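You operate a simulated robot arm through the tools that you are given. There is no shell and no other tool. Be economical: measure what you need, move in short steps, check, and stop when the job is done.

The job below is to be done with a simulated two-armed robot. You get a single attempt, and the scene is never put back.

Task
Uncover the clamped yellow mould, tamp both wells level and cover it again.
Fine: cover on the bench meanwhile, tamper back; cover square on the rim; then let the clamp go.

Only the result counts: the job must be done as asked and must still hold three seconds after the hand-in. Knocking over, shifting, dropping, spilling or breaking anything else fails it. A push-on lid holds only when it is set on centred and level and pressed home; a screw cap is set on level and turned clockwise until tight.

Robot
Two 7-joint arms with fingered hands on one trunk that stands fixed in place. Base frame: the origin is at the foot of the trunk, x ahead of it, y to its left, z up; the work surface is at about z = 860. Lengths are in mm, angles in degrees, forces in N, time in s.
The left shoulder is at [70, 142, 1214], the right one opposite. With the tool pointing down near the work surface each hand reaches from about 380 to 780 mm from the base axis, measured 20 degrees to its own side. Payload 3.6 kg a hand.
The TCP of each hand is the grasp point between the finger pads, 25 mm short of the fingertips. In the tool frame z runs along the fingers and y along their closing line. The gripper opens to 88 mm. The gripper's body begins 29 mm behind the TCP. The gripper is a hand of 5 fingers: y runs from the thumb to the fingers, the wrist lies at [-13, -97, -162] in the tool frame, and closing takes about 1.5 s.
Orientation is told as [roll, pitch, yaw] about the base's x, y, z axes, in that order, counted from this pose: with the fingers straight down and the wrist toward the robot, the tool's x, y and z point along [0, 1, 0], [1, 0, 0] and [0, 0, -1] of the base frame.

Tools
- The arms move only by the tool jog_arm. It takes "left_moves", "right_moves" or both (then of equal length, played together; a hand with none holds still); each is a list of rows, each a list of 7 numbers: the shift along the tool's x, y, z in units of 500 mm (1.0 is 500 mm), then the turn, a rotation vector about the tool's x, y, z in units of 60 degrees (1.0 is 60 degrees), then the gripper command, from -1 (fully open) to 1 (shut), values between in proportion. In form: [[tx, ty, tz, ax, ay, az, grip], ...]. A call has 1 to 10 rows; each row is the pose to reach, as a shift and turn from the pose commanded when the call began, along the tool's axes at that moment. A call with a number of a shift or a turn outside -1 to 1 is refused whole. A row lasts 0.2 s, in which the tool goes at most 50 mm and 8.6 degrees; a call with a longer step from one row to the next is refused whole, and so is a gripper value outside its range. Where a pose cannot be reached the arm comes as near as it can. A force on the tool above 40 N (or 10 N above the force at the start of the call, whichever is more), or a blocked arm, ends the call early, and 0.2 s more pass. The fingers move at their own pace (about 72 mm/s each) and stop on an object; they squeeze with about 32 N. The grip force told is the motor's: it shows also when the fingers shut on nothing. Time passes only in rows, and 0.2 s behind the last, so rows that repeat a pose let the fingers close. It gives the time, the measured TCP pose, the force on the tool (base axes), the opening and the grip force at its end, in the units of the frame above (readings bear some noise).
- Cameras (640 x 400 px; columns grow to the right, rows downward): "scene" is now at [135, -24.9, 1437.6]; the picture's right is [-0.30, -0.95, 0.00], its down [-0.58, 0.18, -0.79] and it looks along [0.76, -0.24, -0.61] (base axes); focal length 342 px, centre (320, 200). "left" rides on the left gripper at [-59, -79, -105] in its tool frame; the picture's right is [-0.73, -0.32, 0.61], its down [0.62, -0.68, 0.38] and it looks along [0.29, 0.66, 0.70] (tool axes); focal length 234 px, centre (320, 200). "right" rides on the right gripper at [59, -79, -105] in its tool frame; the picture's right is [-0.73, 0.32, -0.61], its down [-0.62, -0.68, 0.38] and it looks along [-0.29, 0.66, 0.70] (tool axes); focal length 234 px, centre (320, 200). There is no depth. A picture from a camera that has moved, and an enlarged one, comes with that camera's place and axes in the base frame and with its lens.
- capture(camera): a new picture of that camera. No time passes.
- slide_trunk(by): slides the trunk up (or, below 0, down) by that many mm; the arms and the scene camera ride with it, the base frame stays. It gives what a move gives, with no picture.
- preshape(shape, hand): the hand has 5 fingers and takes this shape, open, in about a second: jaw (thumb against the fingers, like two jaws); tri (thumb and two fingers); tip (a fingertip pinch); poke (one finger out to press); point (the index stretched); flat (the hand flat); cup (the hand cupped); fist (a fist). The gripper value then closes the fingers along that shape, each until it touches; the sizes above hold for jaw. It gives what a move gives, with no picture.
- head_to(pan, tilt): turns the head with the scene camera to pan (to the left, within 86 degrees either way) and tilt (down, from -29 to 69), counted from straight ahead of the robot. It gives what a move gives.
- close_up(camera, box): a new picture of the part [left, top, right, bottom] of that camera's present view, enlarged. No time passes.
- sign_off(): hands the job in; it is judged then, once.

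Go step by step. Nothing tells you positions but the pictures and the camera data: compare them with the known pose of the tool, close in by small moves and look again before you grip or let go. The budget is 120 turns and 86 pictures, counting those below and the enlarged ones. Unless the task says otherwise, let go and move clear before handing in, and close with one line.

The tools are called after "Call:" by a JSON object that holds its "op" and its "data". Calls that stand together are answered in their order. jog_arm: Moves the arms, as the interface text tells. Its arguments: {"type":"object","properties":{"left_moves":{"type":"array","items":{"type":"array","items":{"type":"number"}}},"right_moves":{"type":"array","items":{"type":"array","items":{"type":"number"}}}},"required":[]} The other tools are called the same way: slide_trunk (by) slides the trunk up or down; preshape (shape, hand) gives the hand a shape; head_to (pan, tilt) turns the head that bears the scene camera; capture (camera) takes a picture; close_up (camera, box) takes an enlarged picture of a part of a camera's view; sign_off () hands the job in.

At the start:

```text
clock: 0.0
left_eef_pos: [532.5, 7.4, 1200.6]
left_orientation: [0.0, 0.0, 0.0]
left_wrist_force: [0.9, 0.6, 0.2]
left_width: 87.4
left_grasp_force: 0.0
left_shape: jaw
right_eef_pos: [410.3, -390.7, 1222.4]
right_orientation: [0.0, 0.0, 0.0]
right_wrist_force: [-0.1, -0.3, 0.2]
right_width: 87.6
right_grasp_force: 0.0
right_shape: jaw
trunk travel left (down, up): [-750.0, 190.0]
head pan, tilt: [-17.3, 37.4]
```

scene: 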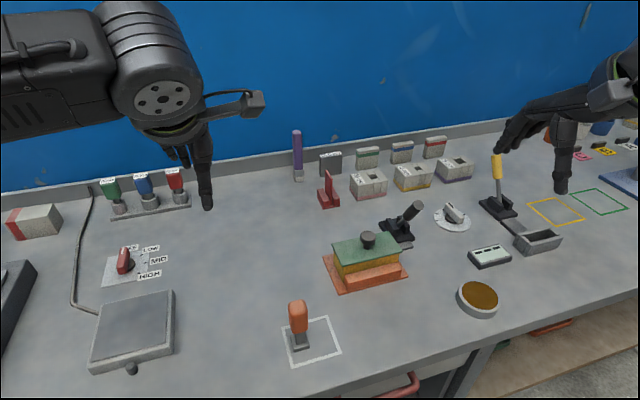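
right: 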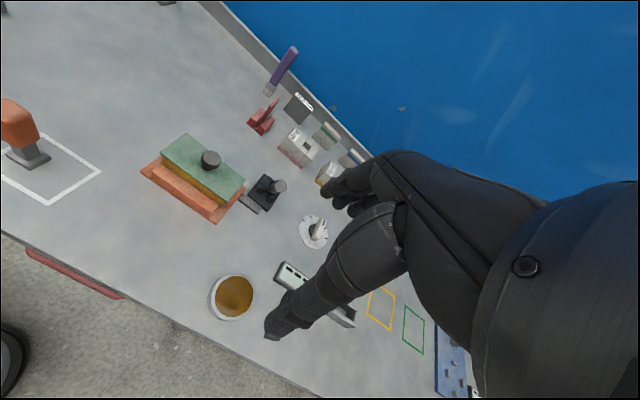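
left: 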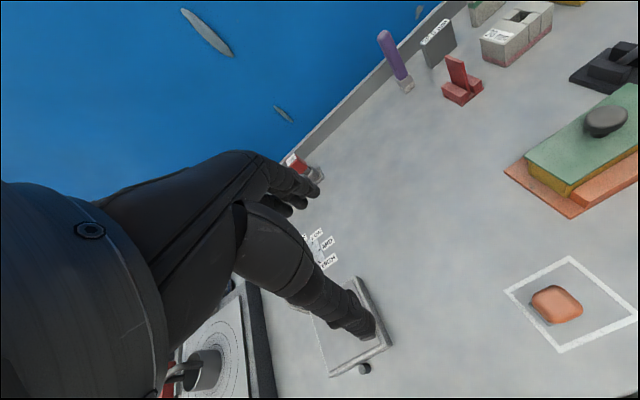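

The yellow mould with its green cover sits on an orange tray with a black clamp beside it, and the orange-handled tamper stands in the white square. I'll look closer first.

Call:
{"op": "close_up", "data": {"camera": "scene", "box": [260, 180, 480, 318]}}

Call:
{"op": "close_up", "data": {"camera": "scene", "box": [240, 270, 400, 370]}}

Call:
{"op": "close_up", "data": {"camera": "right", "box": [120, 110, 320, 235]}}

```text
2.90 times, centred on (370, 249) of scene
camera zoom: at [135.0, -24.9, 1437.6], right [-0.3, -0.95, 0.0], down [-0.58, 0.18, -0.79], along [0.76, -0.24, -0.61], focal length 991 px, centre (175, 58)
```

zoom: 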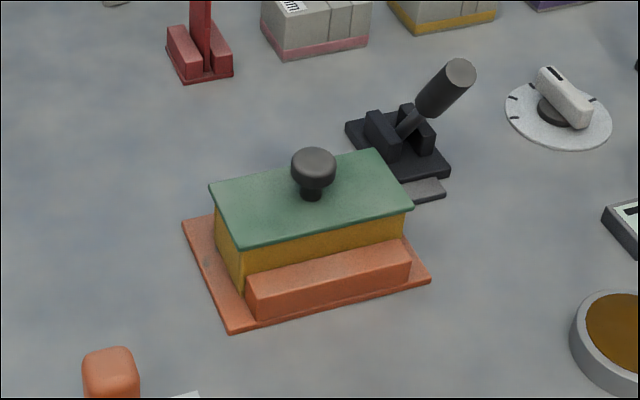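

```text
4.00 times, centred on (320, 320) of scene
camera zoom: at [135.0, -24.9, 1437.6], right [-0.3, -0.95, 0.0], down [-0.58, 0.18, -0.79], along [0.76, -0.24, -0.61], focal length 1367 px, centre (320, -280)
```

zoom: 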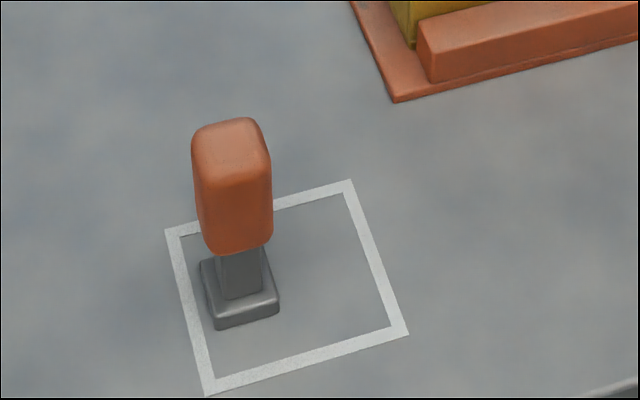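

```text
3.20 times, centred on (220, 172) of right
camera zoom: at [332.0, -333.6, 1326.8], right [0.32, -0.73, 0.61], down [-0.68, -0.62, -0.38], along [0.66, -0.29, -0.7], focal length 749 px, centre (640, 288)
```

zoom: 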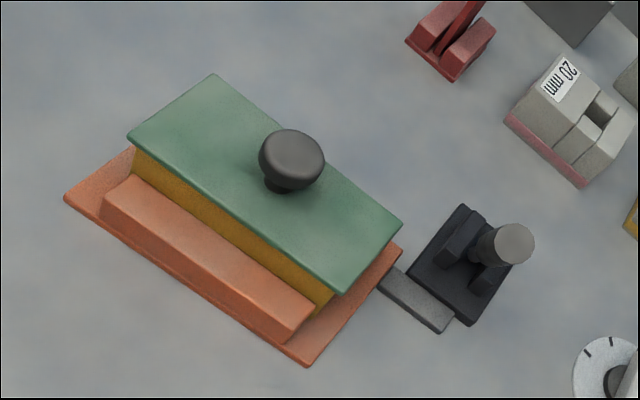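

The tray spans roughly x 538–648, y −348…−190 and the cover centre is near (591, −269). I'll move the left arm aside and lower the right hand for a better look at the clamp.

Call:
{"op": "jog_arm", "data": {"left_moves": [[0.08, 0, 0, 0, 0, 0, -1], [0.16, 0, 0, 0, 0, 0, -1], [0.24, 0, 0, 0, 0, 0, -1], [0.32, 0, 0, 0, 0, 0, -1], [0.36, 0, 0, 0, 0, 0, -1]], "right_moves": [[-0.01, 0.01, 0.06, 0, 0, 0, -1], [-0.03, 0.03, 0.12, 0, 0, 0, -1], [-0.05, 0.05, 0.19, 0, 0, 0, -1], [-0.06, 0.06, 0.24, 0, 0, 0, -1], [-0.06, 0.06, 0.24, 0, 0, 0, -1]]}}

Call:
{"op": "capture", "data": {"camera": "right"}}

Call:
{"op": "capture", "data": {"camera": "scene"}}

```text
clock: 1.2
left_eef_pos: [532.6, 190.7, 1200.3]
left_orientation: [0.0, 0.0, 0.0]
left_wrist_force: [0.2, -0.6, -0.2]
left_width: 87.9
left_grasp_force: 0.0
left_shape: jaw
right_eef_pos: [441.6, -419.7, 1103.7]
right_orientation: [0.1, -0.1, 0.0]
right_wrist_force: [0.7, -1.0, -0.6]
right_width: 87.9
right_grasp_force: 0.1
right_shape: jaw
trunk travel left (down, up): [-750.0, 190.0]
head pan, tilt: [-17.3, 37.4]
```

```text
79 pictures are left
camera right: at [362.3, -362.7, 1207.0], right [0.32, -0.73, 0.61], down [-0.68, -0.62, -0.38], along [0.66, -0.29, -0.7], focal length 234 px, centre (320, 200)
```

right: 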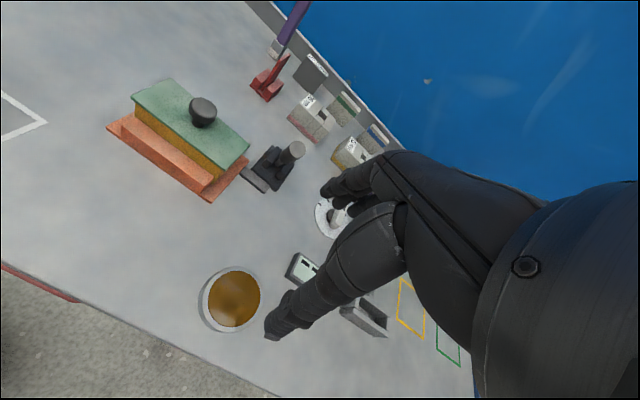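

```text
78 pictures are left
camera scene: at [134.6, -24.1, 1437.6], right [-0.3, -0.95, 0.0], down [-0.58, 0.18, -0.79], along [0.76, -0.24, -0.61], focal length 342 px, centre (320, 200)
```

scene: 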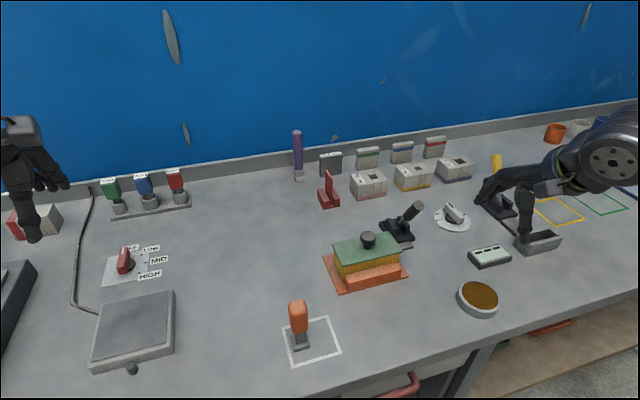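

Call:
{"op": "close_up", "data": {"camera": "right", "box": [90, 70, 330, 220]}}

Call:
{"op": "close_up", "data": {"camera": "scene", "box": [360, 190, 440, 240]}}

```text
2.67 times, centred on (210, 145) of right
camera zoom: at [362.3, -362.7, 1207.0], right [0.32, -0.73, 0.61], down [-0.68, -0.62, -0.38], along [0.66, -0.29, -0.7], focal length 624 px, centre (613, 347)
```

zoom: 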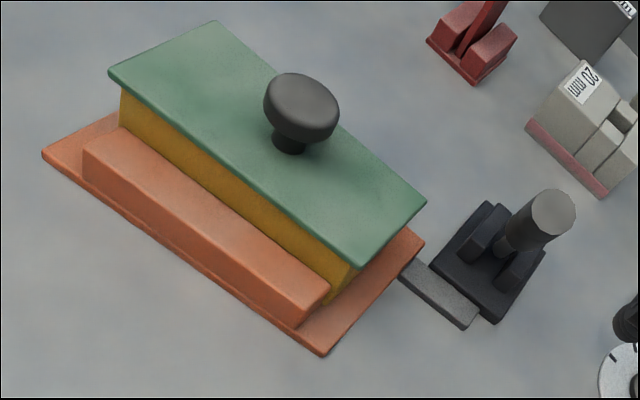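

```text
8.00 times, centred on (400, 215) of scene
camera zoom: at [134.6, -24.1, 1437.6], right [-0.3, -0.95, 0.0], down [-0.58, 0.18, -0.79], along [0.76, -0.24, -0.61], focal length 2734 px, centre (-320, 80)
```

zoom: 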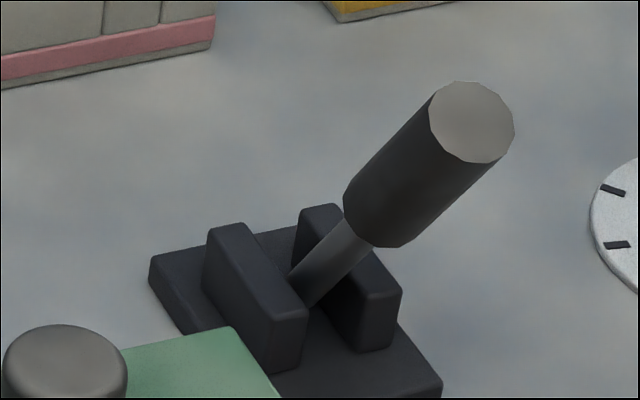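

The lever leans about 27° toward the robot with its tip near (613, −391, 990) and swings in the x–z plane. The cover's top is at z≈923 and its knob is at about (591, −269). I'll move the right hand above the knob.

Call:
{"op": "jog_arm", "data": {"right_moves": [[0.05, 0.05, 0.02, 0, 0, 0, -1], [0.1, 0.1, 0.05, 0, 0, 0, -1], [0.15, 0.15, 0.08, 0, 0, 0, -1], [0.2, 0.2, 0.11, 0, 0, 0, -1], [0.25, 0.25, 0.14, 0, 0, 0, -1], [0.302, 0.298, 0.17, 0, 0, 0, -1], [0.302, 0.298, 0.187, 0, 0, 0, -1]]}}

Call:
{"op": "close_up", "data": {"camera": "scene", "box": [260, 140, 480, 278]}}

Call:
{"op": "capture", "data": {"camera": "right"}}

```text
clock: 2.8
left_eef_pos: [531.2, 187.2, 1200.8]
left_orientation: [0.0, 0.0, 0.0]
left_wrist_force: [-0.2, -0.4, -0.4]
left_width: 87.6
left_grasp_force: 0.1
left_shape: jaw
right_eef_pos: [587.9, -270.9, 1009.0]
right_orientation: [-0.1, -0.1, -0.1]
right_wrist_force: [-0.9, -1.0, 0.1]
right_width: 88.0
right_grasp_force: 0.0
right_shape: jaw
trunk travel left (down, up): [-750.0, 190.0]
head pan, tilt: [-17.3, 37.4]
```

```text
2.90 times, centred on (370, 209) of scene
camera zoom: at [134.5, -25.4, 1437.6], right [-0.3, -0.95, 0.0], down [-0.58, 0.18, -0.79], along [0.76, -0.24, -0.61], focal length 991 px, centre (175, 174)
```

zoom: 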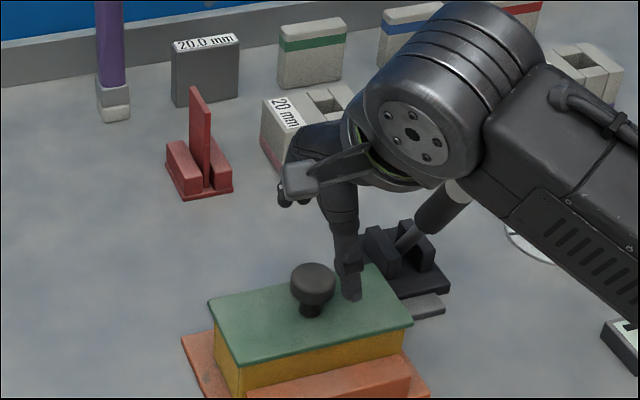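

```text
74 pictures are left
camera right: at [509.8, -213.0, 1113.7], right [0.32, -0.73, 0.61], down [-0.68, -0.62, -0.38], along [0.66, -0.29, -0.69], focal length 234 px, centre (320, 200)
```

right: 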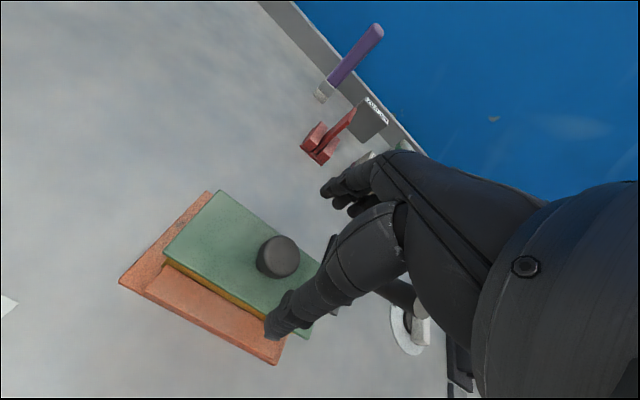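

The knob lies under the grasp point to within a couple of mm. I'll go down to it and close.

Call:
{"op": "jog_arm", "data": {"right_moves": [[0, 0, 0.04, 0, 0, 0, -1], [0, 0, 0.08, 0, 0, 0, -1], [0, 0, 0.108, 0, 0, 0, -1], [0, 0, 0.108, 0, 0, 0, -1]]}}

Call:
{"op": "close_up", "data": {"camera": "scene", "box": [260, 140, 480, 278]}}

Call:
{"op": "capture", "data": {"camera": "right"}}

```text
clock: 3.8
left_eef_pos: [532.4, 187.5, 1200.5]
left_orientation: [0.0, 0.0, 0.1]
left_wrist_force: [0.1, 0.8, -0.3]
left_width: 87.4
left_grasp_force: 0.1
left_shape: jaw
right_eef_pos: [589.4, -271.5, 953.9]
right_orientation: [0.0, 0.0, 0.0]
right_wrist_force: [0.3, 0.1, -0.6]
right_width: 87.4
right_grasp_force: 0.1
right_shape: jaw
trunk travel left (down, up): [-750.0, 190.0]
head pan, tilt: [-17.3, 37.4]
```

```text
2.90 times, centred on (370, 209) of scene
camera zoom: at [135.1, -24.7, 1437.6], right [-0.3, -0.95, 0.0], down [-0.58, 0.18, -0.79], along [0.76, -0.24, -0.61], focal length 991 px, centre (175, 174)
```

zoom: 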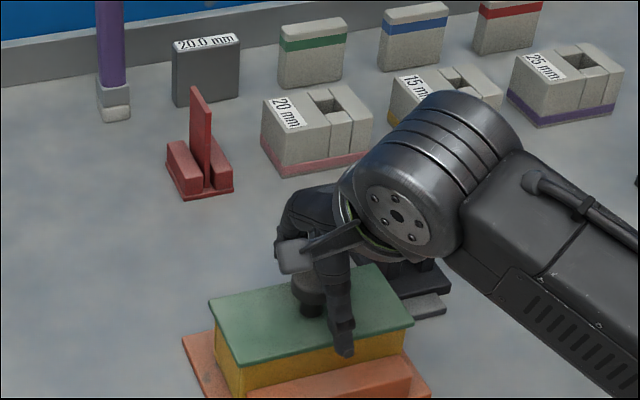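

```text
72 pictures are left
camera right: at [510.8, -213.4, 1059.9], right [0.32, -0.73, 0.61], down [-0.68, -0.62, -0.38], along [0.66, -0.29, -0.7], focal length 234 px, centre (320, 200)
```

right: 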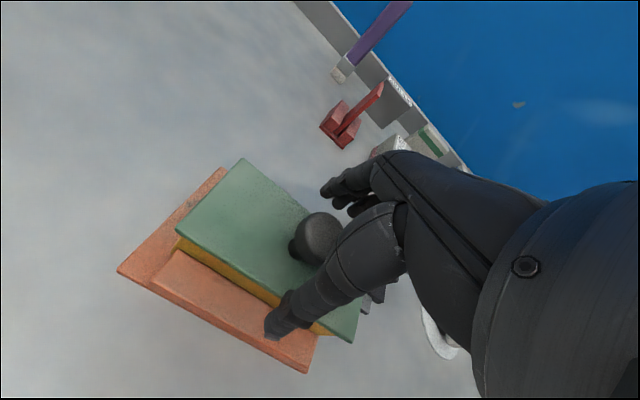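

Alignment looks good, so I'll close on the knob.

Call:
{"op": "jog_arm", "data": {"right_moves": [[0, 0, 0, 0, 0, 0, 0], [0, 0, 0, 0, 0, 0, 0.5], [0, 0, 0, 0, 0, 0, 1], [0, 0, 0, 0, 0, 0, 1], [0, 0, 0, 0, 0, 0, 1], [0, 0, 0, 0, 0, 0, 1], [0, 0, 0, 0, 0, 0, 1], [0, 0, 0, 0, 0, 0, 1]]}}

Call:
{"op": "close_up", "data": {"camera": "scene", "box": [260, 140, 480, 278]}}

```text
clock: 5.6
left_eef_pos: [532.1, 188.9, 1199.7]
left_orientation: [0.1, 0.1, 0.0]
left_wrist_force: [0.5, 0.8, 0.8]
left_width: 87.8
left_grasp_force: 0.2
left_shape: jaw
right_eef_pos: [589.9, -272.4, 955.2]
right_orientation: [0.0, 0.2, 0.1]
right_wrist_force: [-0.3, 0.2, -1.3]
right_width: 16.1
right_grasp_force: 31.6
right_shape: jaw
trunk travel left (down, up): [-750.0, 190.0]
head pan, tilt: [-17.3, 37.4]
```

```text
2.90 times, centred on (370, 209) of scene
camera zoom: at [135.1, -24.8, 1437.5], right [-0.3, -0.95, 0.0], down [-0.58, 0.18, -0.79], along [0.76, -0.24, -0.61], focal length 991 px, centre (175, 174)
```

zoom: 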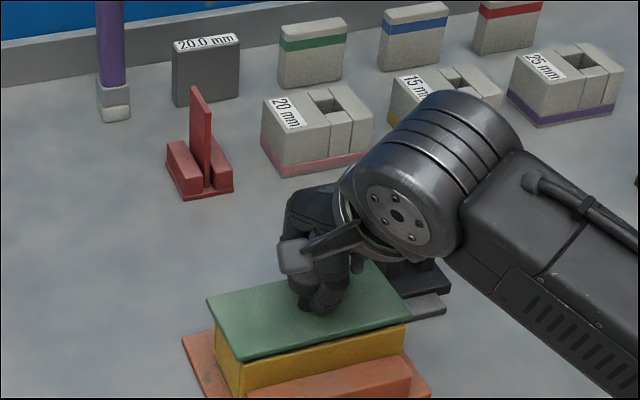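

The hand has hold of the knob (31.6 N). I'll lift a little and check.

Call:
{"op": "jog_arm", "data": {"right_moves": [[0, 0, -0.01, 0, 0, 0, 1], [0, 0, -0.03, 0, 0, 0, 1], [0, 0, -0.06, 0, 0, 0, 1], [0, 0, -0.1, 0, 0, 0, 1], [0, 0, -0.14, 0, 0, 0, 1], [0, 0, -0.14, 0, 0, 0, 1]]}}

Call:
{"op": "close_up", "data": {"camera": "scene", "box": [260, 140, 480, 278]}}

Call:
{"op": "capture", "data": {"camera": "right"}}

```text
clock: 7.0
left_eef_pos: [531.2, 189.2, 1199.0]
left_orientation: [0.0, 0.0, 0.0]
left_wrist_force: [-1.1, -0.6, 0.9]
left_width: 87.8
left_grasp_force: 0.1
left_shape: jaw
right_eef_pos: [590.8, -273.3, 1025.8]
right_orientation: [0.1, 0.0, 0.0]
right_wrist_force: [-0.2, 0.1, -1.1]
right_width: 16.2
right_grasp_force: 32.2
right_shape: jaw
trunk travel left (down, up): [-750.0, 190.0]
head pan, tilt: [-17.3, 37.4]
```

```text
2.90 times, centred on (370, 209) of scene
camera zoom: at [135.3, -24.7, 1437.5], right [-0.3, -0.95, 0.0], down [-0.58, 0.18, -0.79], along [0.76, -0.24, -0.61], focal length 991 px, centre (175, 174)
```

zoom: 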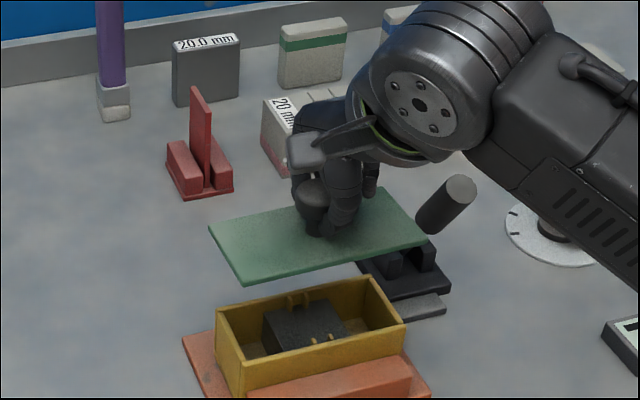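

```text
69 pictures are left
camera right: at [511.8, -214.2, 1129.7], right [0.32, -0.73, 0.61], down [-0.68, -0.62, -0.38], along [0.66, -0.29, -0.7], focal length 234 px, centre (320, 200)
```

right: 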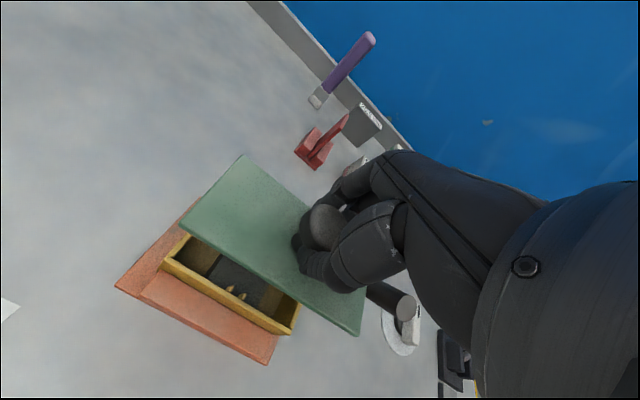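

The cover is off and hanging level, and I can see a black core with a well on either side. I'll carry the cover to the clear bench at about (640, −80).

Call:
{"op": "jog_arm", "data": {"right_moves": [[0.04, 0.01, -0.01, 0, 0, 0, 1], [0.1, 0.03, -0.02, 0, 0, 0, 1], [0.17, 0.05, -0.02, 0, 0, 0, 1], [0.24, 0.07, -0.02, 0, 0, 0, 1], [0.31, 0.09, -0.02, 0, 0, 0, 1], [0.36, 0.1, -0.02, 0, 0, 0, 1], [0.386, 0.1, 0.0, 0, 0, 0, 1], [0.386, 0.1, 0.04, 0, 0, 0, 1], [0.386, 0.1, 0.04, 0, 0, 0, 1]]}}

Call:
{"op": "capture", "data": {"camera": "scene"}}

Call:
{"op": "close_up", "data": {"camera": "scene", "box": [310, 210, 430, 285]}}

```text
clock: 9.0
left_eef_pos: [532.2, 189.3, 1200.1]
left_orientation: [0.0, 0.1, 0.0]
left_wrist_force: [-0.2, 0.4, 0.1]
left_width: 88.0
left_grasp_force: 0.2
left_shape: jaw
right_eef_pos: [640.6, -77.3, 1005.3]
right_orientation: [0.1, -0.1, 0.0]
right_wrist_force: [-0.3, 0.1, -0.8]
right_width: 15.8
right_grasp_force: 32.2
right_shape: jaw
trunk travel left (down, up): [-750.0, 190.0]
head pan, tilt: [-17.3, 37.4]
```

```text
68 pictures are left
camera scene: at [135.0, -24.6, 1437.6], right [-0.3, -0.95, 0.0], down [-0.58, 0.18, -0.79], along [0.76, -0.24, -0.61], focal length 342 px, centre (320, 200)
```

scene: 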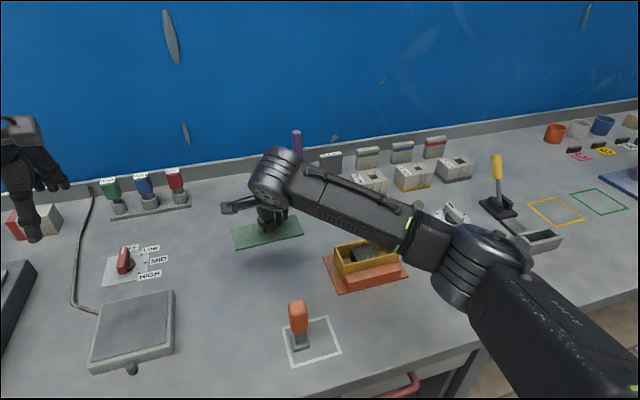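

```text
5.33 times, centred on (370, 248) of scene
camera zoom: at [135.0, -24.6, 1437.6], right [-0.3, -0.95, 0.0], down [-0.58, 0.18, -0.79], along [0.76, -0.24, -0.61], focal length 1823 px, centre (53, -53)
```

zoom: 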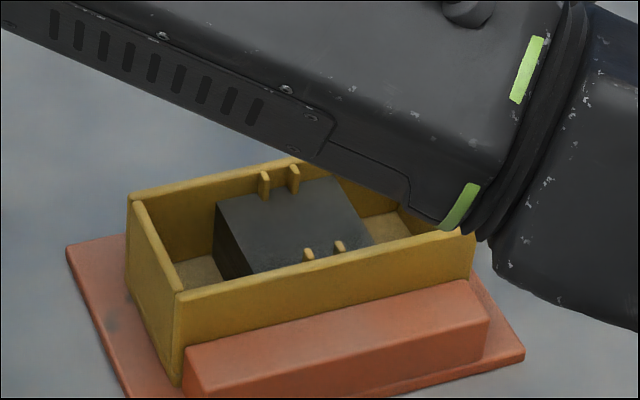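

The cover is over clear bench, so I'll lower it to near contact.

Call:
{"op": "jog_arm", "data": {"right_moves": [[0, 0, 0.06, 0, 0, 0, 1], [0, 0, 0.12, 0, 0, 0, 1], [0, 0, 0.16, 0, 0, 0, 1], [0, 0, 0.19, 0, 0, 0, 1], [0, 0, 0.19, 0, 0, 0, 1]]}}

Call:
{"op": "close_up", "data": {"camera": "scene", "box": [190, 190, 350, 290]}}

```text
clock: 10.2
left_eef_pos: [532.6, 188.0, 1200.4]
left_orientation: [0.0, 0.1, 0.1]
left_wrist_force: [-1.0, -0.1, 0.4]
left_width: 87.7
left_grasp_force: 0.0
left_shape: jaw
right_eef_pos: [639.7, -76.9, 910.3]
right_orientation: [0.0, 0.1, 0.0]
right_wrist_force: [-0.6, -0.3, -0.7]
right_width: 16.3
right_grasp_force: 32.2
right_shape: jaw
trunk travel left (down, up): [-750.0, 190.0]
head pan, tilt: [-17.3, 37.4]
```

```text
4.00 times, centred on (270, 240) of scene
camera zoom: at [135.1, -24.7, 1437.5], right [-0.3, -0.95, 0.0], down [-0.58, 0.18, -0.79], along [0.76, -0.24, -0.61], focal length 1367 px, centre (520, 40)
```

zoom: 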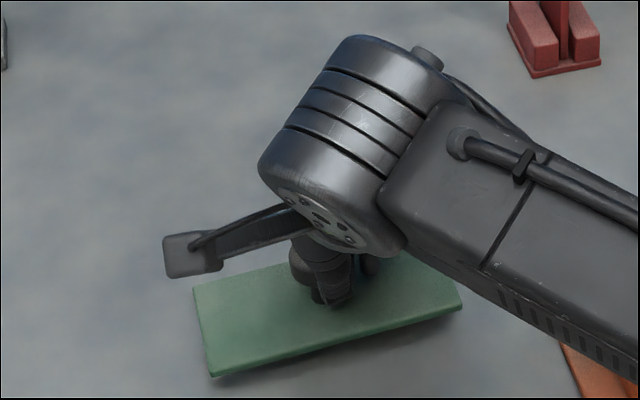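

Call:
{"op": "jog_arm", "data": {"right_moves": [[0, 0, 0.008, 0, 0, 0, 1], [0, 0, 0.014, 0, 0, 0, 1], [0, 0, 0.02, 0, 0, 0, 1], [0, 0, 0.02, 0, 0, 0, 1]]}}

Call:
{"op": "close_up", "data": {"camera": "scene", "box": [190, 190, 350, 290]}}

```text
clock: 11.2
left_eef_pos: [531.8, 188.4, 1199.4]
left_orientation: [0.0, 0.0, 0.0]
left_wrist_force: [0.6, -0.8, 0.6]
left_width: 87.6
left_grasp_force: 0.0
left_shape: jaw
right_eef_pos: [640.0, -78.4, 900.2]
right_orientation: [0.0, 0.0, 0.0]
right_wrist_force: [-0.1, -0.2, 0.1]
right_width: 16.0
right_grasp_force: 31.8
right_shape: jaw
trunk travel left (down, up): [-750.0, 190.0]
head pan, tilt: [-17.3, 37.4]
```

```text
4.00 times, centred on (270, 240) of scene
camera zoom: at [135.2, -24.7, 1437.5], right [-0.3, -0.95, 0.0], down [-0.58, 0.18, -0.79], along [0.76, -0.24, -0.61], focal length 1367 px, centre (520, 40)
```

zoom: 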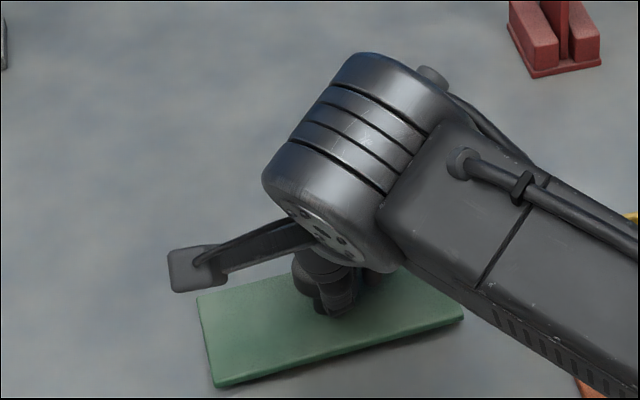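

Call:
{"op": "jog_arm", "data": {"right_moves": [[0, 0, 0.004, 0, 0, 0, 1], [0, 0, 0.004, 0, 0, 0, 1], [0, 0, 0.008, 0, 0, 0, 1], [0, 0, 0.008, 0, 0, 0, 1]]}}

```text
clock: 12.2
left_eef_pos: [531.6, 189.4, 1199.8]
left_orientation: [0.0, 0.0, 0.1]
left_wrist_force: [-0.8, -0.4, -0.4]
left_width: 87.8
left_grasp_force: 0.1
left_shape: jaw
right_eef_pos: [641.0, -78.5, 895.0]
right_orientation: [0.0, 0.0, -0.1]
right_wrist_force: [-0.7, -0.8, -0.5]
right_width: 15.8
right_grasp_force: 31.9
right_shape: jaw
trunk travel left (down, up): [-750.0, 190.0]
head pan, tilt: [-17.3, 37.4]
```

Call:
{"op": "jog_arm", "data": {"right_moves": [[0, 0, 0.004, 0, 0, 0, 1], [0, 0, 0.004, 0, 0, 0, 1], [0, 0, 0.006, 0, 0, 0, 1], [0, 0, 0.006, 0, 0, 0, 1]]}}

Call:
{"op": "close_up", "data": {"camera": "scene", "box": [190, 220, 350, 320]}}

```text
clock: 13.2
left_eef_pos: [531.6, 188.4, 1200.8]
left_orientation: [0.1, 0.0, 0.1]
left_wrist_force: [-0.3, -0.4, -0.2]
left_width: 87.8
left_grasp_force: 0.1
left_shape: jaw
right_eef_pos: [640.0, -77.8, 892.9]
right_orientation: [0.0, -0.2, 0.0]
right_wrist_force: [-0.6, -1.0, 1.3]
right_width: 15.9
right_grasp_force: 32.3
right_shape: jaw
trunk travel left (down, up): [-750.0, 190.0]
head pan, tilt: [-17.3, 37.4]
```

```text
4.00 times, centred on (270, 270) of scene
camera zoom: at [134.8, -24.8, 1437.6], right [-0.3, -0.95, 0.0], down [-0.58, 0.18, -0.79], along [0.76, -0.24, -0.61], focal length 1367 px, centre (520, -80)
```

zoom: 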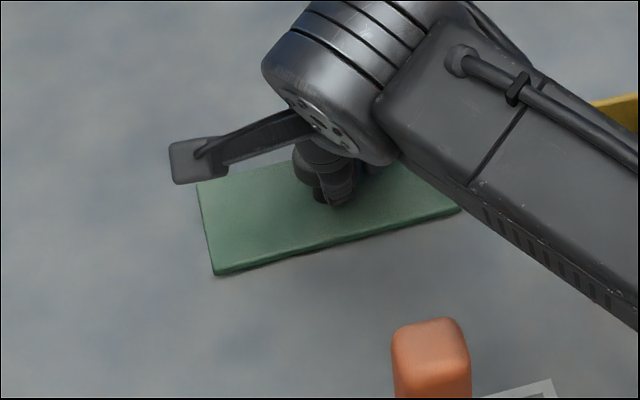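

Call:
{"op": "jog_arm", "data": {"right_moves": [[0, 0, 0.002, 0, 0, 0, 1], [0, 0, 0.003, 0, 0, 0, 1], [0, 0, 0.003, 0, 0, 0, 1]]}}

```text
clock: 14.0
left_eef_pos: [530.7, 188.8, 1201.1]
left_orientation: [0.1, -0.1, 0.1]
left_wrist_force: [0.4, 0.9, -0.1]
left_width: 87.9
left_grasp_force: 0.0
left_shape: jaw
right_eef_pos: [638.6, -77.5, 892.4]
right_orientation: [0.0, -0.1, 0.0]
right_wrist_force: [-0.3, -0.6, 4.2]
right_width: 16.5
right_grasp_force: 31.8
right_shape: jaw
trunk travel left (down, up): [-750.0, 190.0]
head pan, tilt: [-17.3, 37.4]
```

The cover is on the bench (4 N contact). I'll open and rise straight up.

Call:
{"op": "jog_arm", "data": {"right_moves": [[0, 0, 0.003, 0, 0, 0, 0.5], [0, 0, 0.003, 0, 0, 0, 0], [0, 0, 0.003, 0, 0, 0, -0.5], [0, 0, 0.003, 0, 0, 0, -1], [0, 0, 0.003, 0, 0, 0, -1], [0, 0, 0.003, 0, 0, 0, -1], [0, 0, -0.02, 0, 0, 0, -1], [0, 0, -0.1, 0, 0, 0, -1], [0, 0, -0.2, 0, 0, 0, -1], [0, 0, -0.3, 0, 0, 0, -1]]}}

Call:
{"op": "capture", "data": {"camera": "right"}}

Call:
{"op": "capture", "data": {"camera": "scene"}}

```text
clock: 16.2
left_eef_pos: [531.7, 189.2, 1200.6]
left_orientation: [-0.1, 0.1, 0.0]
left_wrist_force: [-0.5, 0.5, 0.1]
left_width: 87.7
left_grasp_force: 0.0
left_shape: jaw
right_eef_pos: [638.2, -79.0, 1043.0]
right_orientation: [0.1, -0.1, -0.1]
right_wrist_force: [-0.1, -0.2, 0.0]
right_width: 87.8
right_grasp_force: 0.1
right_shape: jaw
trunk travel left (down, up): [-750.0, 190.0]
head pan, tilt: [-17.3, 37.4]
```

```text
63 pictures are left
camera right: at [559.5, -20.1, 1146.9], right [0.32, -0.73, 0.61], down [-0.68, -0.62, -0.38], along [0.66, -0.29, -0.7], focal length 234 px, centre (320, 200)
```

right: 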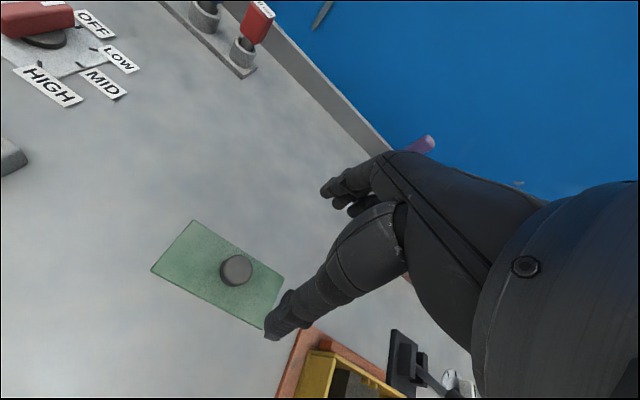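

```text
62 pictures are left
camera scene: at [133.9, -23.9, 1437.6], right [-0.3, -0.95, 0.0], down [-0.58, 0.18, -0.79], along [0.76, -0.24, -0.61], focal length 342 px, centre (320, 200)
```

scene: 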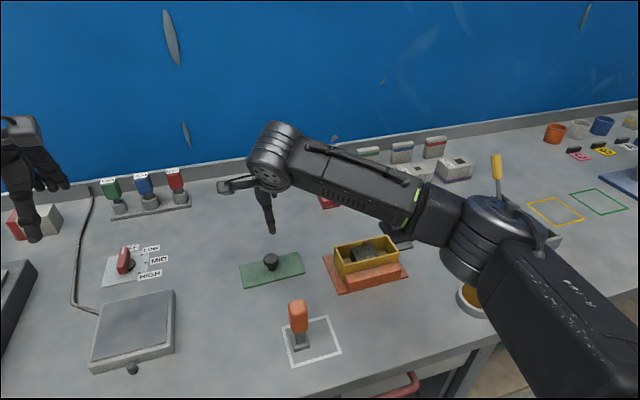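

The cover rests on the bench. The tamper foot is about 30 mm square, centred at about (462, −89), and its handle spans z≈920–976. I'll move above it and look at it and into the mould.

Call:
{"op": "jog_arm", "data": {"right_moves": [[0, -0.09, 0, 0, 0, 0, -1], [-0.01, -0.18, 0, 0, 0, 0, -1], [-0.02, -0.27, 0, 0, 0, 0, -1], [-0.02, -0.35, 0, 0, 0, 0, -1], [-0.02, -0.35, 0, 0, 0, 0, -1]]}}

Call:
{"op": "capture", "data": {"camera": "right"}}

Call:
{"op": "capture", "data": {"camera": "scene"}}

```text
clock: 17.4
left_eef_pos: [532.0, 188.6, 1200.3]
left_orientation: [0.0, 0.0, 0.0]
left_wrist_force: [0.0, -0.5, -1.1]
left_width: 87.8
left_grasp_force: 0.1
left_shape: jaw
right_eef_pos: [465.0, -87.6, 1042.9]
right_orientation: [0.1, -0.1, -0.1]
right_wrist_force: [0.2, -0.4, 0.8]
right_width: 87.7
right_grasp_force: 0.0
right_shape: jaw
trunk travel left (down, up): [-750.0, 190.0]
head pan, tilt: [-17.3, 37.4]
```

```text
61 pictures are left
camera right: at [386.1, -29.8, 1147.9], right [0.32, -0.73, 0.61], down [-0.68, -0.62, -0.38], along [0.66, -0.29, -0.7], focal length 234 px, centre (320, 200)
```

right: 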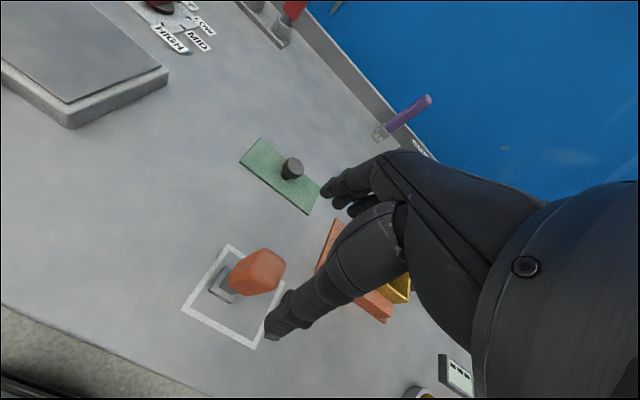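

```text
60 pictures are left
camera scene: at [135.6, -24.6, 1437.5], right [-0.3, -0.95, 0.0], down [-0.58, 0.18, -0.79], along [0.76, -0.24, -0.61], focal length 342 px, centre (320, 200)
```

scene: 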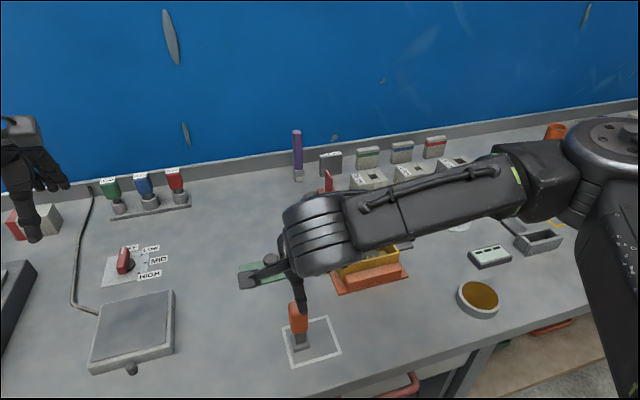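

Call:
{"op": "close_up", "data": {"camera": "right", "box": [170, 225, 330, 325]}}

Call:
{"op": "close_up", "data": {"camera": "scene", "box": [260, 240, 420, 340]}}

```text
4.00 times, centred on (250, 275) of right
camera zoom: at [386.1, -29.8, 1147.9], right [0.32, -0.73, 0.61], down [-0.68, -0.62, -0.38], along [0.66, -0.29, -0.7], focal length 937 px, centre (600, -100)
```

zoom: 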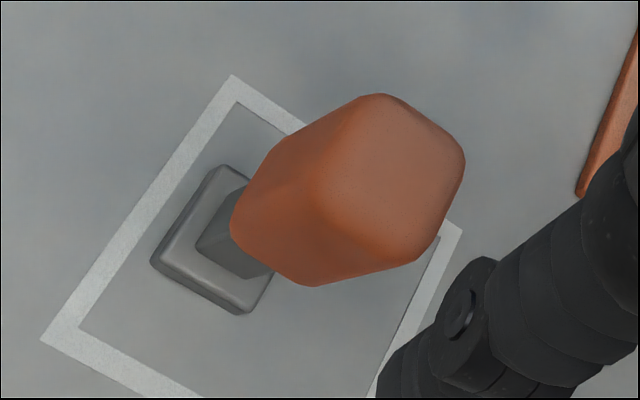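

```text
4.00 times, centred on (340, 290) of scene
camera zoom: at [135.6, -24.6, 1437.5], right [-0.3, -0.95, 0.0], down [-0.58, 0.18, -0.79], along [0.76, -0.24, -0.61], focal length 1367 px, centre (240, -160)
```

zoom: 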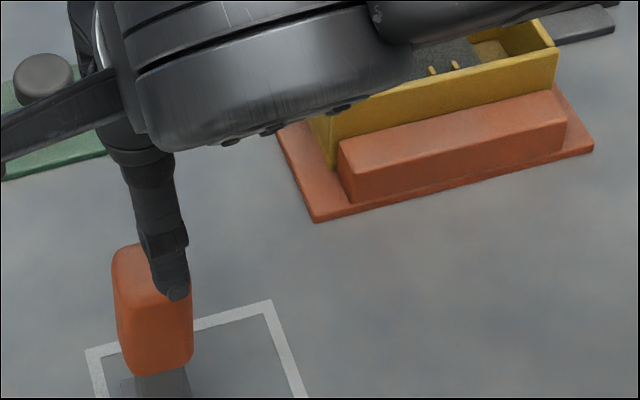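

The tamper is at about (460, −87), square with the axes. I'll go down around its handle.

Call:
{"op": "jog_arm", "data": {"right_moves": [[0, -0.008, 0.02, 0, 0, 0, -1], [0, -0.008, 0.08, 0, 0, 0, -1], [0, -0.008, 0.13, 0, 0, 0, -1], [0, -0.008, 0.176, 0, 0, 0, -1], [0, -0.008, 0.176, 0, 0, 0, -1]]}}

Call:
{"op": "close_up", "data": {"camera": "scene", "box": [220, 260, 380, 360]}}

Call:
{"op": "close_up", "data": {"camera": "right", "box": [200, 170, 400, 350]}}

```text
clock: 18.6
left_eef_pos: [532.2, 187.8, 1200.2]
left_orientation: [-0.1, 0.0, 0.1]
left_wrist_force: [0.2, 0.2, -0.4]
left_width: 87.8
left_grasp_force: 0.1
left_shape: jaw
right_eef_pos: [461.4, -87.9, 953.0]
right_orientation: [0.0, 0.0, 0.0]
right_wrist_force: [-0.5, 0.1, 0.6]
right_width: 87.9
right_grasp_force: 0.0
right_shape: jaw
trunk travel left (down, up): [-750.0, 190.0]
head pan, tilt: [-17.3, 37.4]
```

```text
4.00 times, centred on (300, 310) of scene
camera zoom: at [135.1, -24.6, 1437.6], right [-0.3, -0.95, 0.0], down [-0.58, 0.18, -0.79], along [0.76, -0.24, -0.61], focal length 1367 px, centre (400, -240)
```

zoom: 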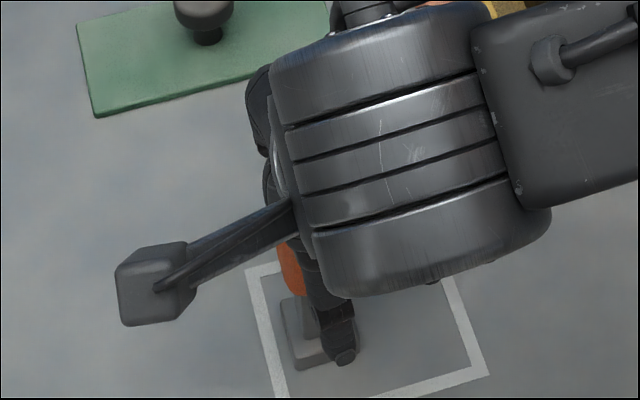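

```text
2.22 times, centred on (300, 260) of right
camera zoom: at [382.7, -29.2, 1057.3], right [0.32, -0.73, 0.61], down [-0.68, -0.62, -0.38], along [0.66, -0.29, -0.7], focal length 520 px, centre (364, 67)
```

zoom: 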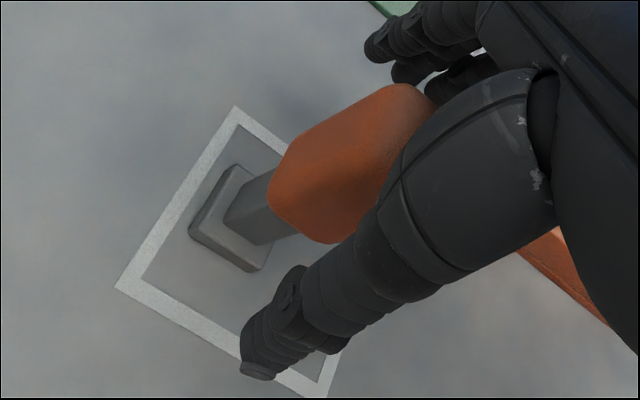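

Call:
{"op": "jog_arm", "data": {"right_moves": [[0, 0, 0, 0, 0, 0, 0], [0, 0, 0, 0, 0, 0, 0.5], [0, 0, 0, 0, 0, 0, 1], [0, 0, 0, 0, 0, 0, 1], [0, 0, 0, 0, 0, 0, 1], [0, 0, 0, 0, 0, 0, 1], [0, 0, 0, 0, 0, 0, 1]]}}

Call:
{"op": "close_up", "data": {"camera": "right", "box": [200, 170, 400, 350]}}

```text
clock: 20.2
left_eef_pos: [532.0, 188.5, 1200.2]
left_orientation: [-0.1, 0.0, 0.0]
left_wrist_force: [-0.3, -0.5, -0.4]
left_width: 87.5
left_grasp_force: 0.1
left_shape: jaw
right_eef_pos: [460.6, -88.1, 952.2]
right_orientation: [0.0, -0.1, 0.0]
right_wrist_force: [-0.9, -0.2, -0.5]
right_width: 24.4
right_grasp_force: 31.4
right_shape: jaw
trunk travel left (down, up): [-750.0, 190.0]
head pan, tilt: [-17.3, 37.4]
```

```text
2.22 times, centred on (300, 260) of right
camera zoom: at [382.6, -29.2, 1057.6], right [0.32, -0.73, 0.61], down [-0.68, -0.62, -0.38], along [0.66, -0.29, -0.7], focal length 520 px, centre (364, 67)
```

zoom: 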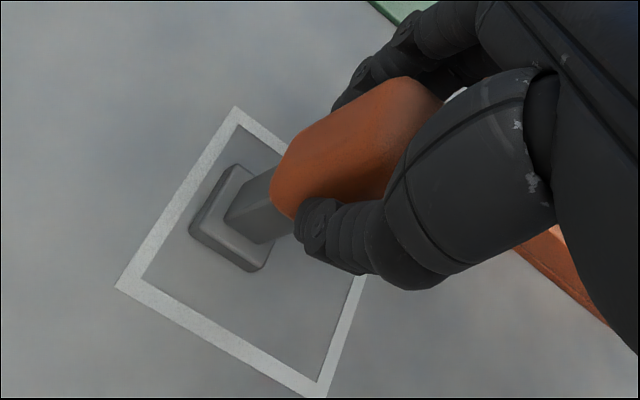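

The tamper is held (TCP z 952 when its foot is on the bench). I'll lift it and move to where the wrist camera sees into the mould.

Call:
{"op": "jog_arm", "data": {"right_moves": [[0, 0, -0.03, 0, 0, 0, 1], [0, 0, -0.1, 0, 0, 0, 1], [0, 0, -0.18, 0, 0, 0, 1], [0, 0, -0.26, 0, 0, 0, 1], [-0.09, 0.01, -0.28, 0, 0, 0, 1], [-0.18, 0.02, -0.28, 0, 0, 0, 1], [-0.27, 0.03, -0.28, 0, 0, 0, 1], [-0.36, 0.04, -0.28, 0, 0, 0, 1], [-0.45, 0.04, -0.28, 0, 0, 0, 1], [-0.48, 0.04, -0.28, 0, 0, 0, 1]]}}

Call:
{"op": "capture", "data": {"camera": "right"}}

Call:
{"op": "close_up", "data": {"camera": "scene", "box": [310, 210, 430, 285]}}

```text
clock: 22.4
left_eef_pos: [532.1, 188.2, 1199.9]
left_orientation: [0.0, 0.1, 0.0]
left_wrist_force: [0.6, -0.3, 1.2]
left_width: 87.5
left_grasp_force: 0.0
left_shape: jaw
right_eef_pos: [478.6, -325.9, 1092.9]
right_orientation: [0.0, 0.0, 0.0]
right_wrist_force: [-0.5, -0.5, -3.1]
right_width: 24.2
right_grasp_force: 32.2
right_shape: jaw
trunk travel left (down, up): [-750.0, 190.0]
head pan, tilt: [-17.3, 37.4]
```

```text
54 pictures are left
camera right: at [400.3, -269.4, 1197.4], right [0.32, -0.73, 0.61], down [-0.68, -0.62, -0.38], along [0.66, -0.29, -0.7], focal length 234 px, centre (320, 200)
```

right: 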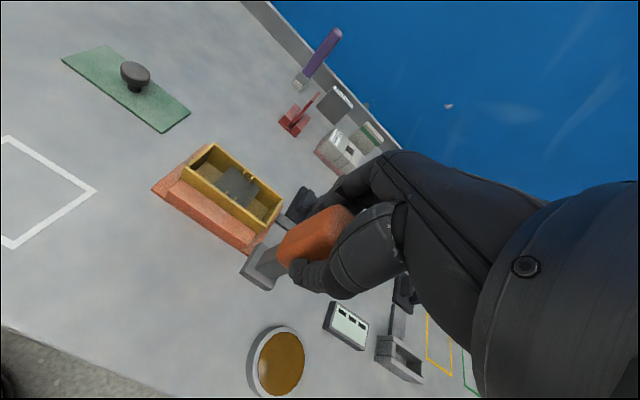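

```text
5.33 times, centred on (370, 248) of scene
camera zoom: at [135.4, -24.7, 1437.5], right [-0.3, -0.95, 0.0], down [-0.58, 0.18, -0.79], along [0.76, -0.24, -0.61], focal length 1823 px, centre (53, -53)
```

zoom: 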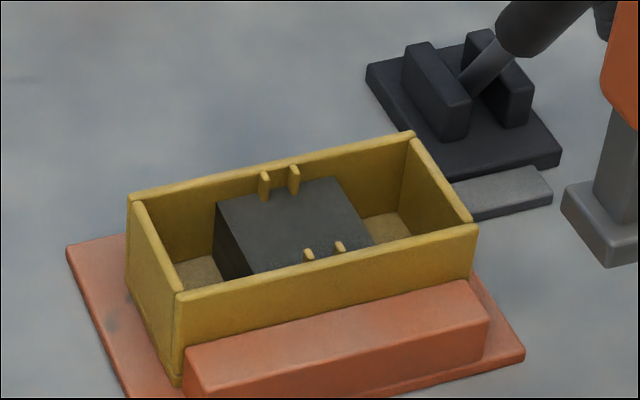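

Call:
{"op": "close_up", "data": {"camera": "right", "box": [140, 130, 300, 260]}}

Call:
{"op": "close_up", "data": {"camera": "scene", "box": [330, 225, 405, 272]}}

```text
3.08 times, centred on (220, 195) of right
camera zoom: at [400.3, -269.4, 1197.4], right [0.32, -0.73, 0.61], down [-0.68, -0.62, -0.38], along [0.66, -0.29, -0.7], focal length 720 px, centre (628, 215)
```

zoom: 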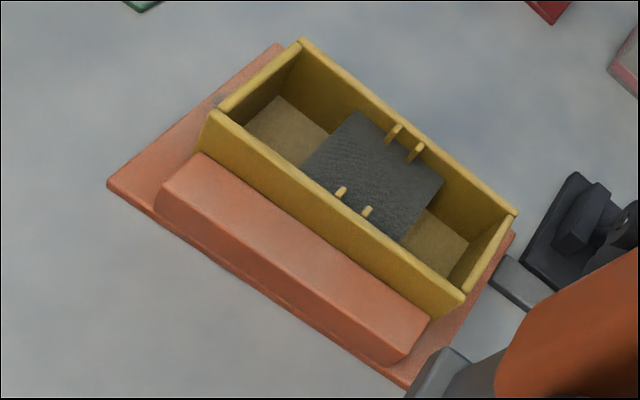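

```text
8.51 times, centred on (368, 248) of scene
camera zoom: at [135.4, -24.7, 1437.5], right [-0.3, -0.95, 0.0], down [-0.58, 0.18, -0.79], along [0.76, -0.24, -0.61], focal length 2909 px, centre (-84, -213)
```

zoom: 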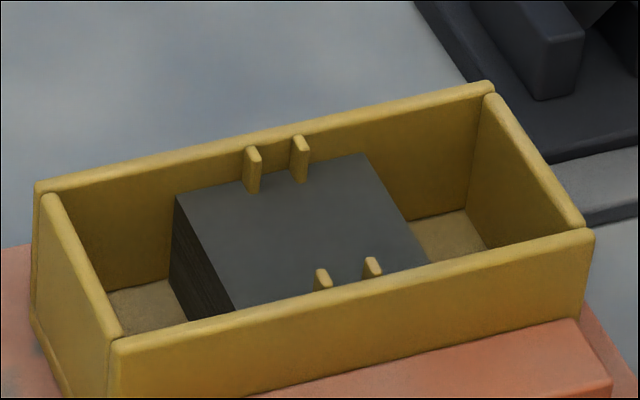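

Call:
{"op": "close_up", "data": {"camera": "right", "box": [185, 140, 235, 171]}}

Call:
{"op": "close_up", "data": {"camera": "right", "box": [225, 170, 285, 220]}}

Call:
{"op": "close_up", "data": {"camera": "scene", "box": [350, 235, 390, 260]}}

```text
12.80 times, centred on (210, 156) of right
camera zoom: at [400.3, -269.4, 1197.4], right [0.32, -0.73, 0.61], down [-0.68, -0.62, -0.38], along [0.66, -0.29, -0.7], focal length 2997 px, centre (1728, 770)
```

zoom: 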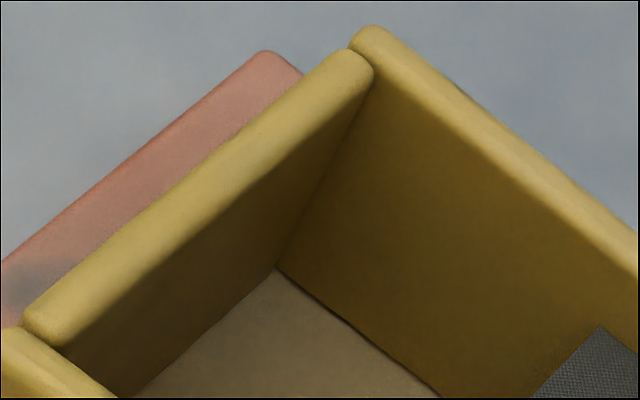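

```text
8.00 times, centred on (255, 195) of right
camera zoom: at [400.3, -269.4, 1197.4], right [0.32, -0.73, 0.61], down [-0.68, -0.62, -0.38], along [0.66, -0.29, -0.7], focal length 1873 px, centre (840, 240)
```

zoom: 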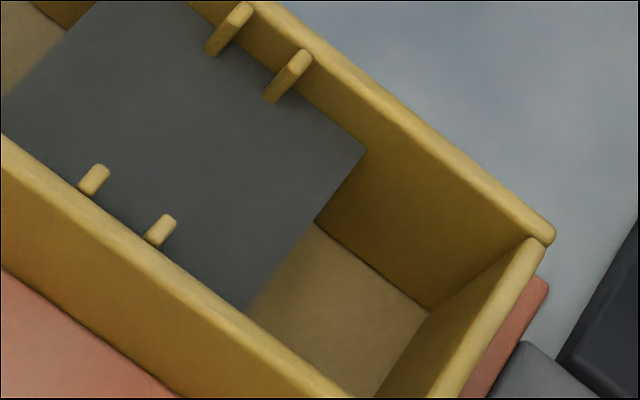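

```text
16.00 times, centred on (370, 248) of scene
camera zoom: at [135.4, -24.7, 1437.5], right [-0.3, -0.95, 0.0], down [-0.58, 0.18, -0.79], along [0.76, -0.24, -0.61], focal length 5468 px, centre (-480, -560)
```

zoom: 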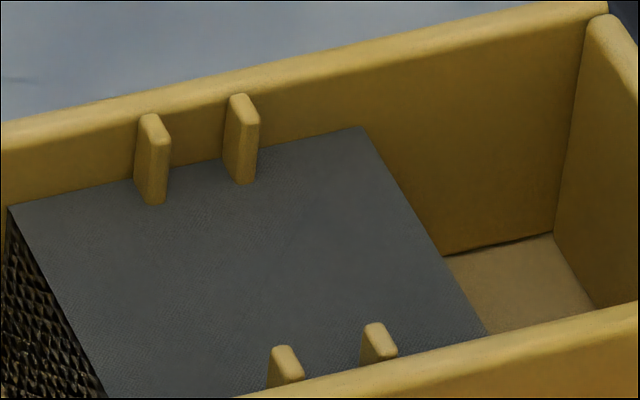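

Call:
{"op": "close_up", "data": {"camera": "scene", "box": [344, 245, 360, 255]}}

Call:
{"op": "close_up", "data": {"camera": "right", "box": [212, 155, 260, 185]}}

```text
16.00 times, centred on (352, 250) of scene
camera zoom: at [135.4, -24.7, 1437.5], right [-0.3, -0.95, 0.0], down [-0.58, 0.18, -0.79], along [0.76, -0.24, -0.61], focal length 5468 px, centre (-192, -600)
```

zoom: 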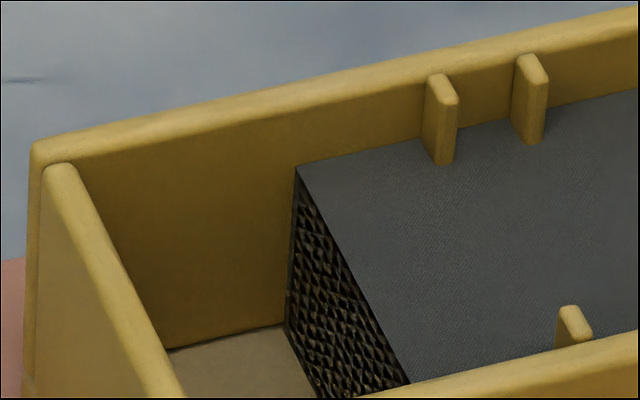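

```text
13.33 times, centred on (236, 170) of right
camera zoom: at [400.3, -269.4, 1197.4], right [0.32, -0.73, 0.61], down [-0.68, -0.62, -0.38], along [0.66, -0.29, -0.7], focal length 3122 px, centre (1440, 600)
```

zoom: 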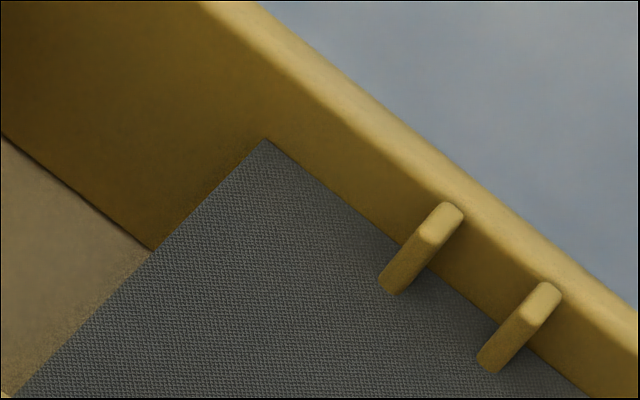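

The dark block filling the middle (y −296…−244, top z≈903) looks like loose material, and the stubs at y≈−270 divide it between the two wells. The floor at either end is bare, at z≈872. I'll bring the tamper over the left half and probe gently.

Call:
{"op": "jog_arm", "data": {"right_moves": [[0.03, 0.05, 0, 0, 0, 0, 1], [0.06, 0.11, 0, 0, 0, 0, 1], [0.1, 0.17, 0, 0, 0, 0, 1], [0.142, 0.223, 0.02, 0, 0, 0, 1], [0.142, 0.223, 0.07, 0, 0, 0, 1], [0.142, 0.223, 0.106, 0, 0, 0, 1], [0.142, 0.223, 0.106, 0, 0, 0, 1]]}}

Call:
{"op": "close_up", "data": {"camera": "scene", "box": [310, 200, 430, 275]}}

Call:
{"op": "close_up", "data": {"camera": "right", "box": [120, 150, 380, 350]}}

```text
clock: 24.0
left_eef_pos: [533.8, 188.4, 1199.2]
left_orientation: [0.1, 0.0, 0.0]
left_wrist_force: [-0.2, -0.6, 0.0]
left_width: 87.7
left_grasp_force: 0.2
left_shape: jaw
right_eef_pos: [592.5, -256.6, 1039.5]
right_orientation: [-0.1, 0.0, 0.0]
right_wrist_force: [0.8, -0.2, -3.3]
right_width: 24.2
right_grasp_force: 32.3
right_shape: jaw
trunk travel left (down, up): [-750.0, 190.0]
head pan, tilt: [-17.3, 37.4]
```

```text
5.33 times, centred on (370, 238) of scene
camera zoom: at [135.8, -24.4, 1437.5], right [-0.3, -0.95, 0.0], down [-0.58, 0.18, -0.79], along [0.76, -0.24, -0.61], focal length 1823 px, centre (53, 0)
```

zoom: 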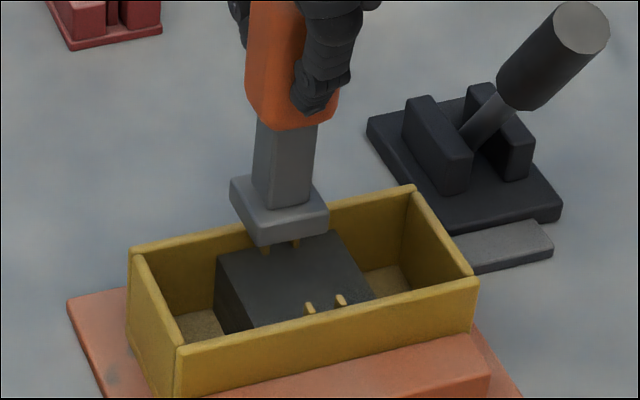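

```text
2.00 times, centred on (250, 250) of right
camera zoom: at [513.1, -198.6, 1144.2], right [0.32, -0.73, 0.61], down [-0.68, -0.62, -0.38], along [0.66, -0.29, -0.7], focal length 468 px, centre (460, 100)
```

zoom: 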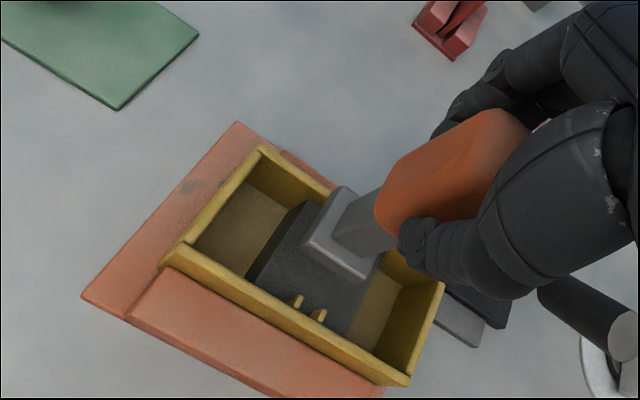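

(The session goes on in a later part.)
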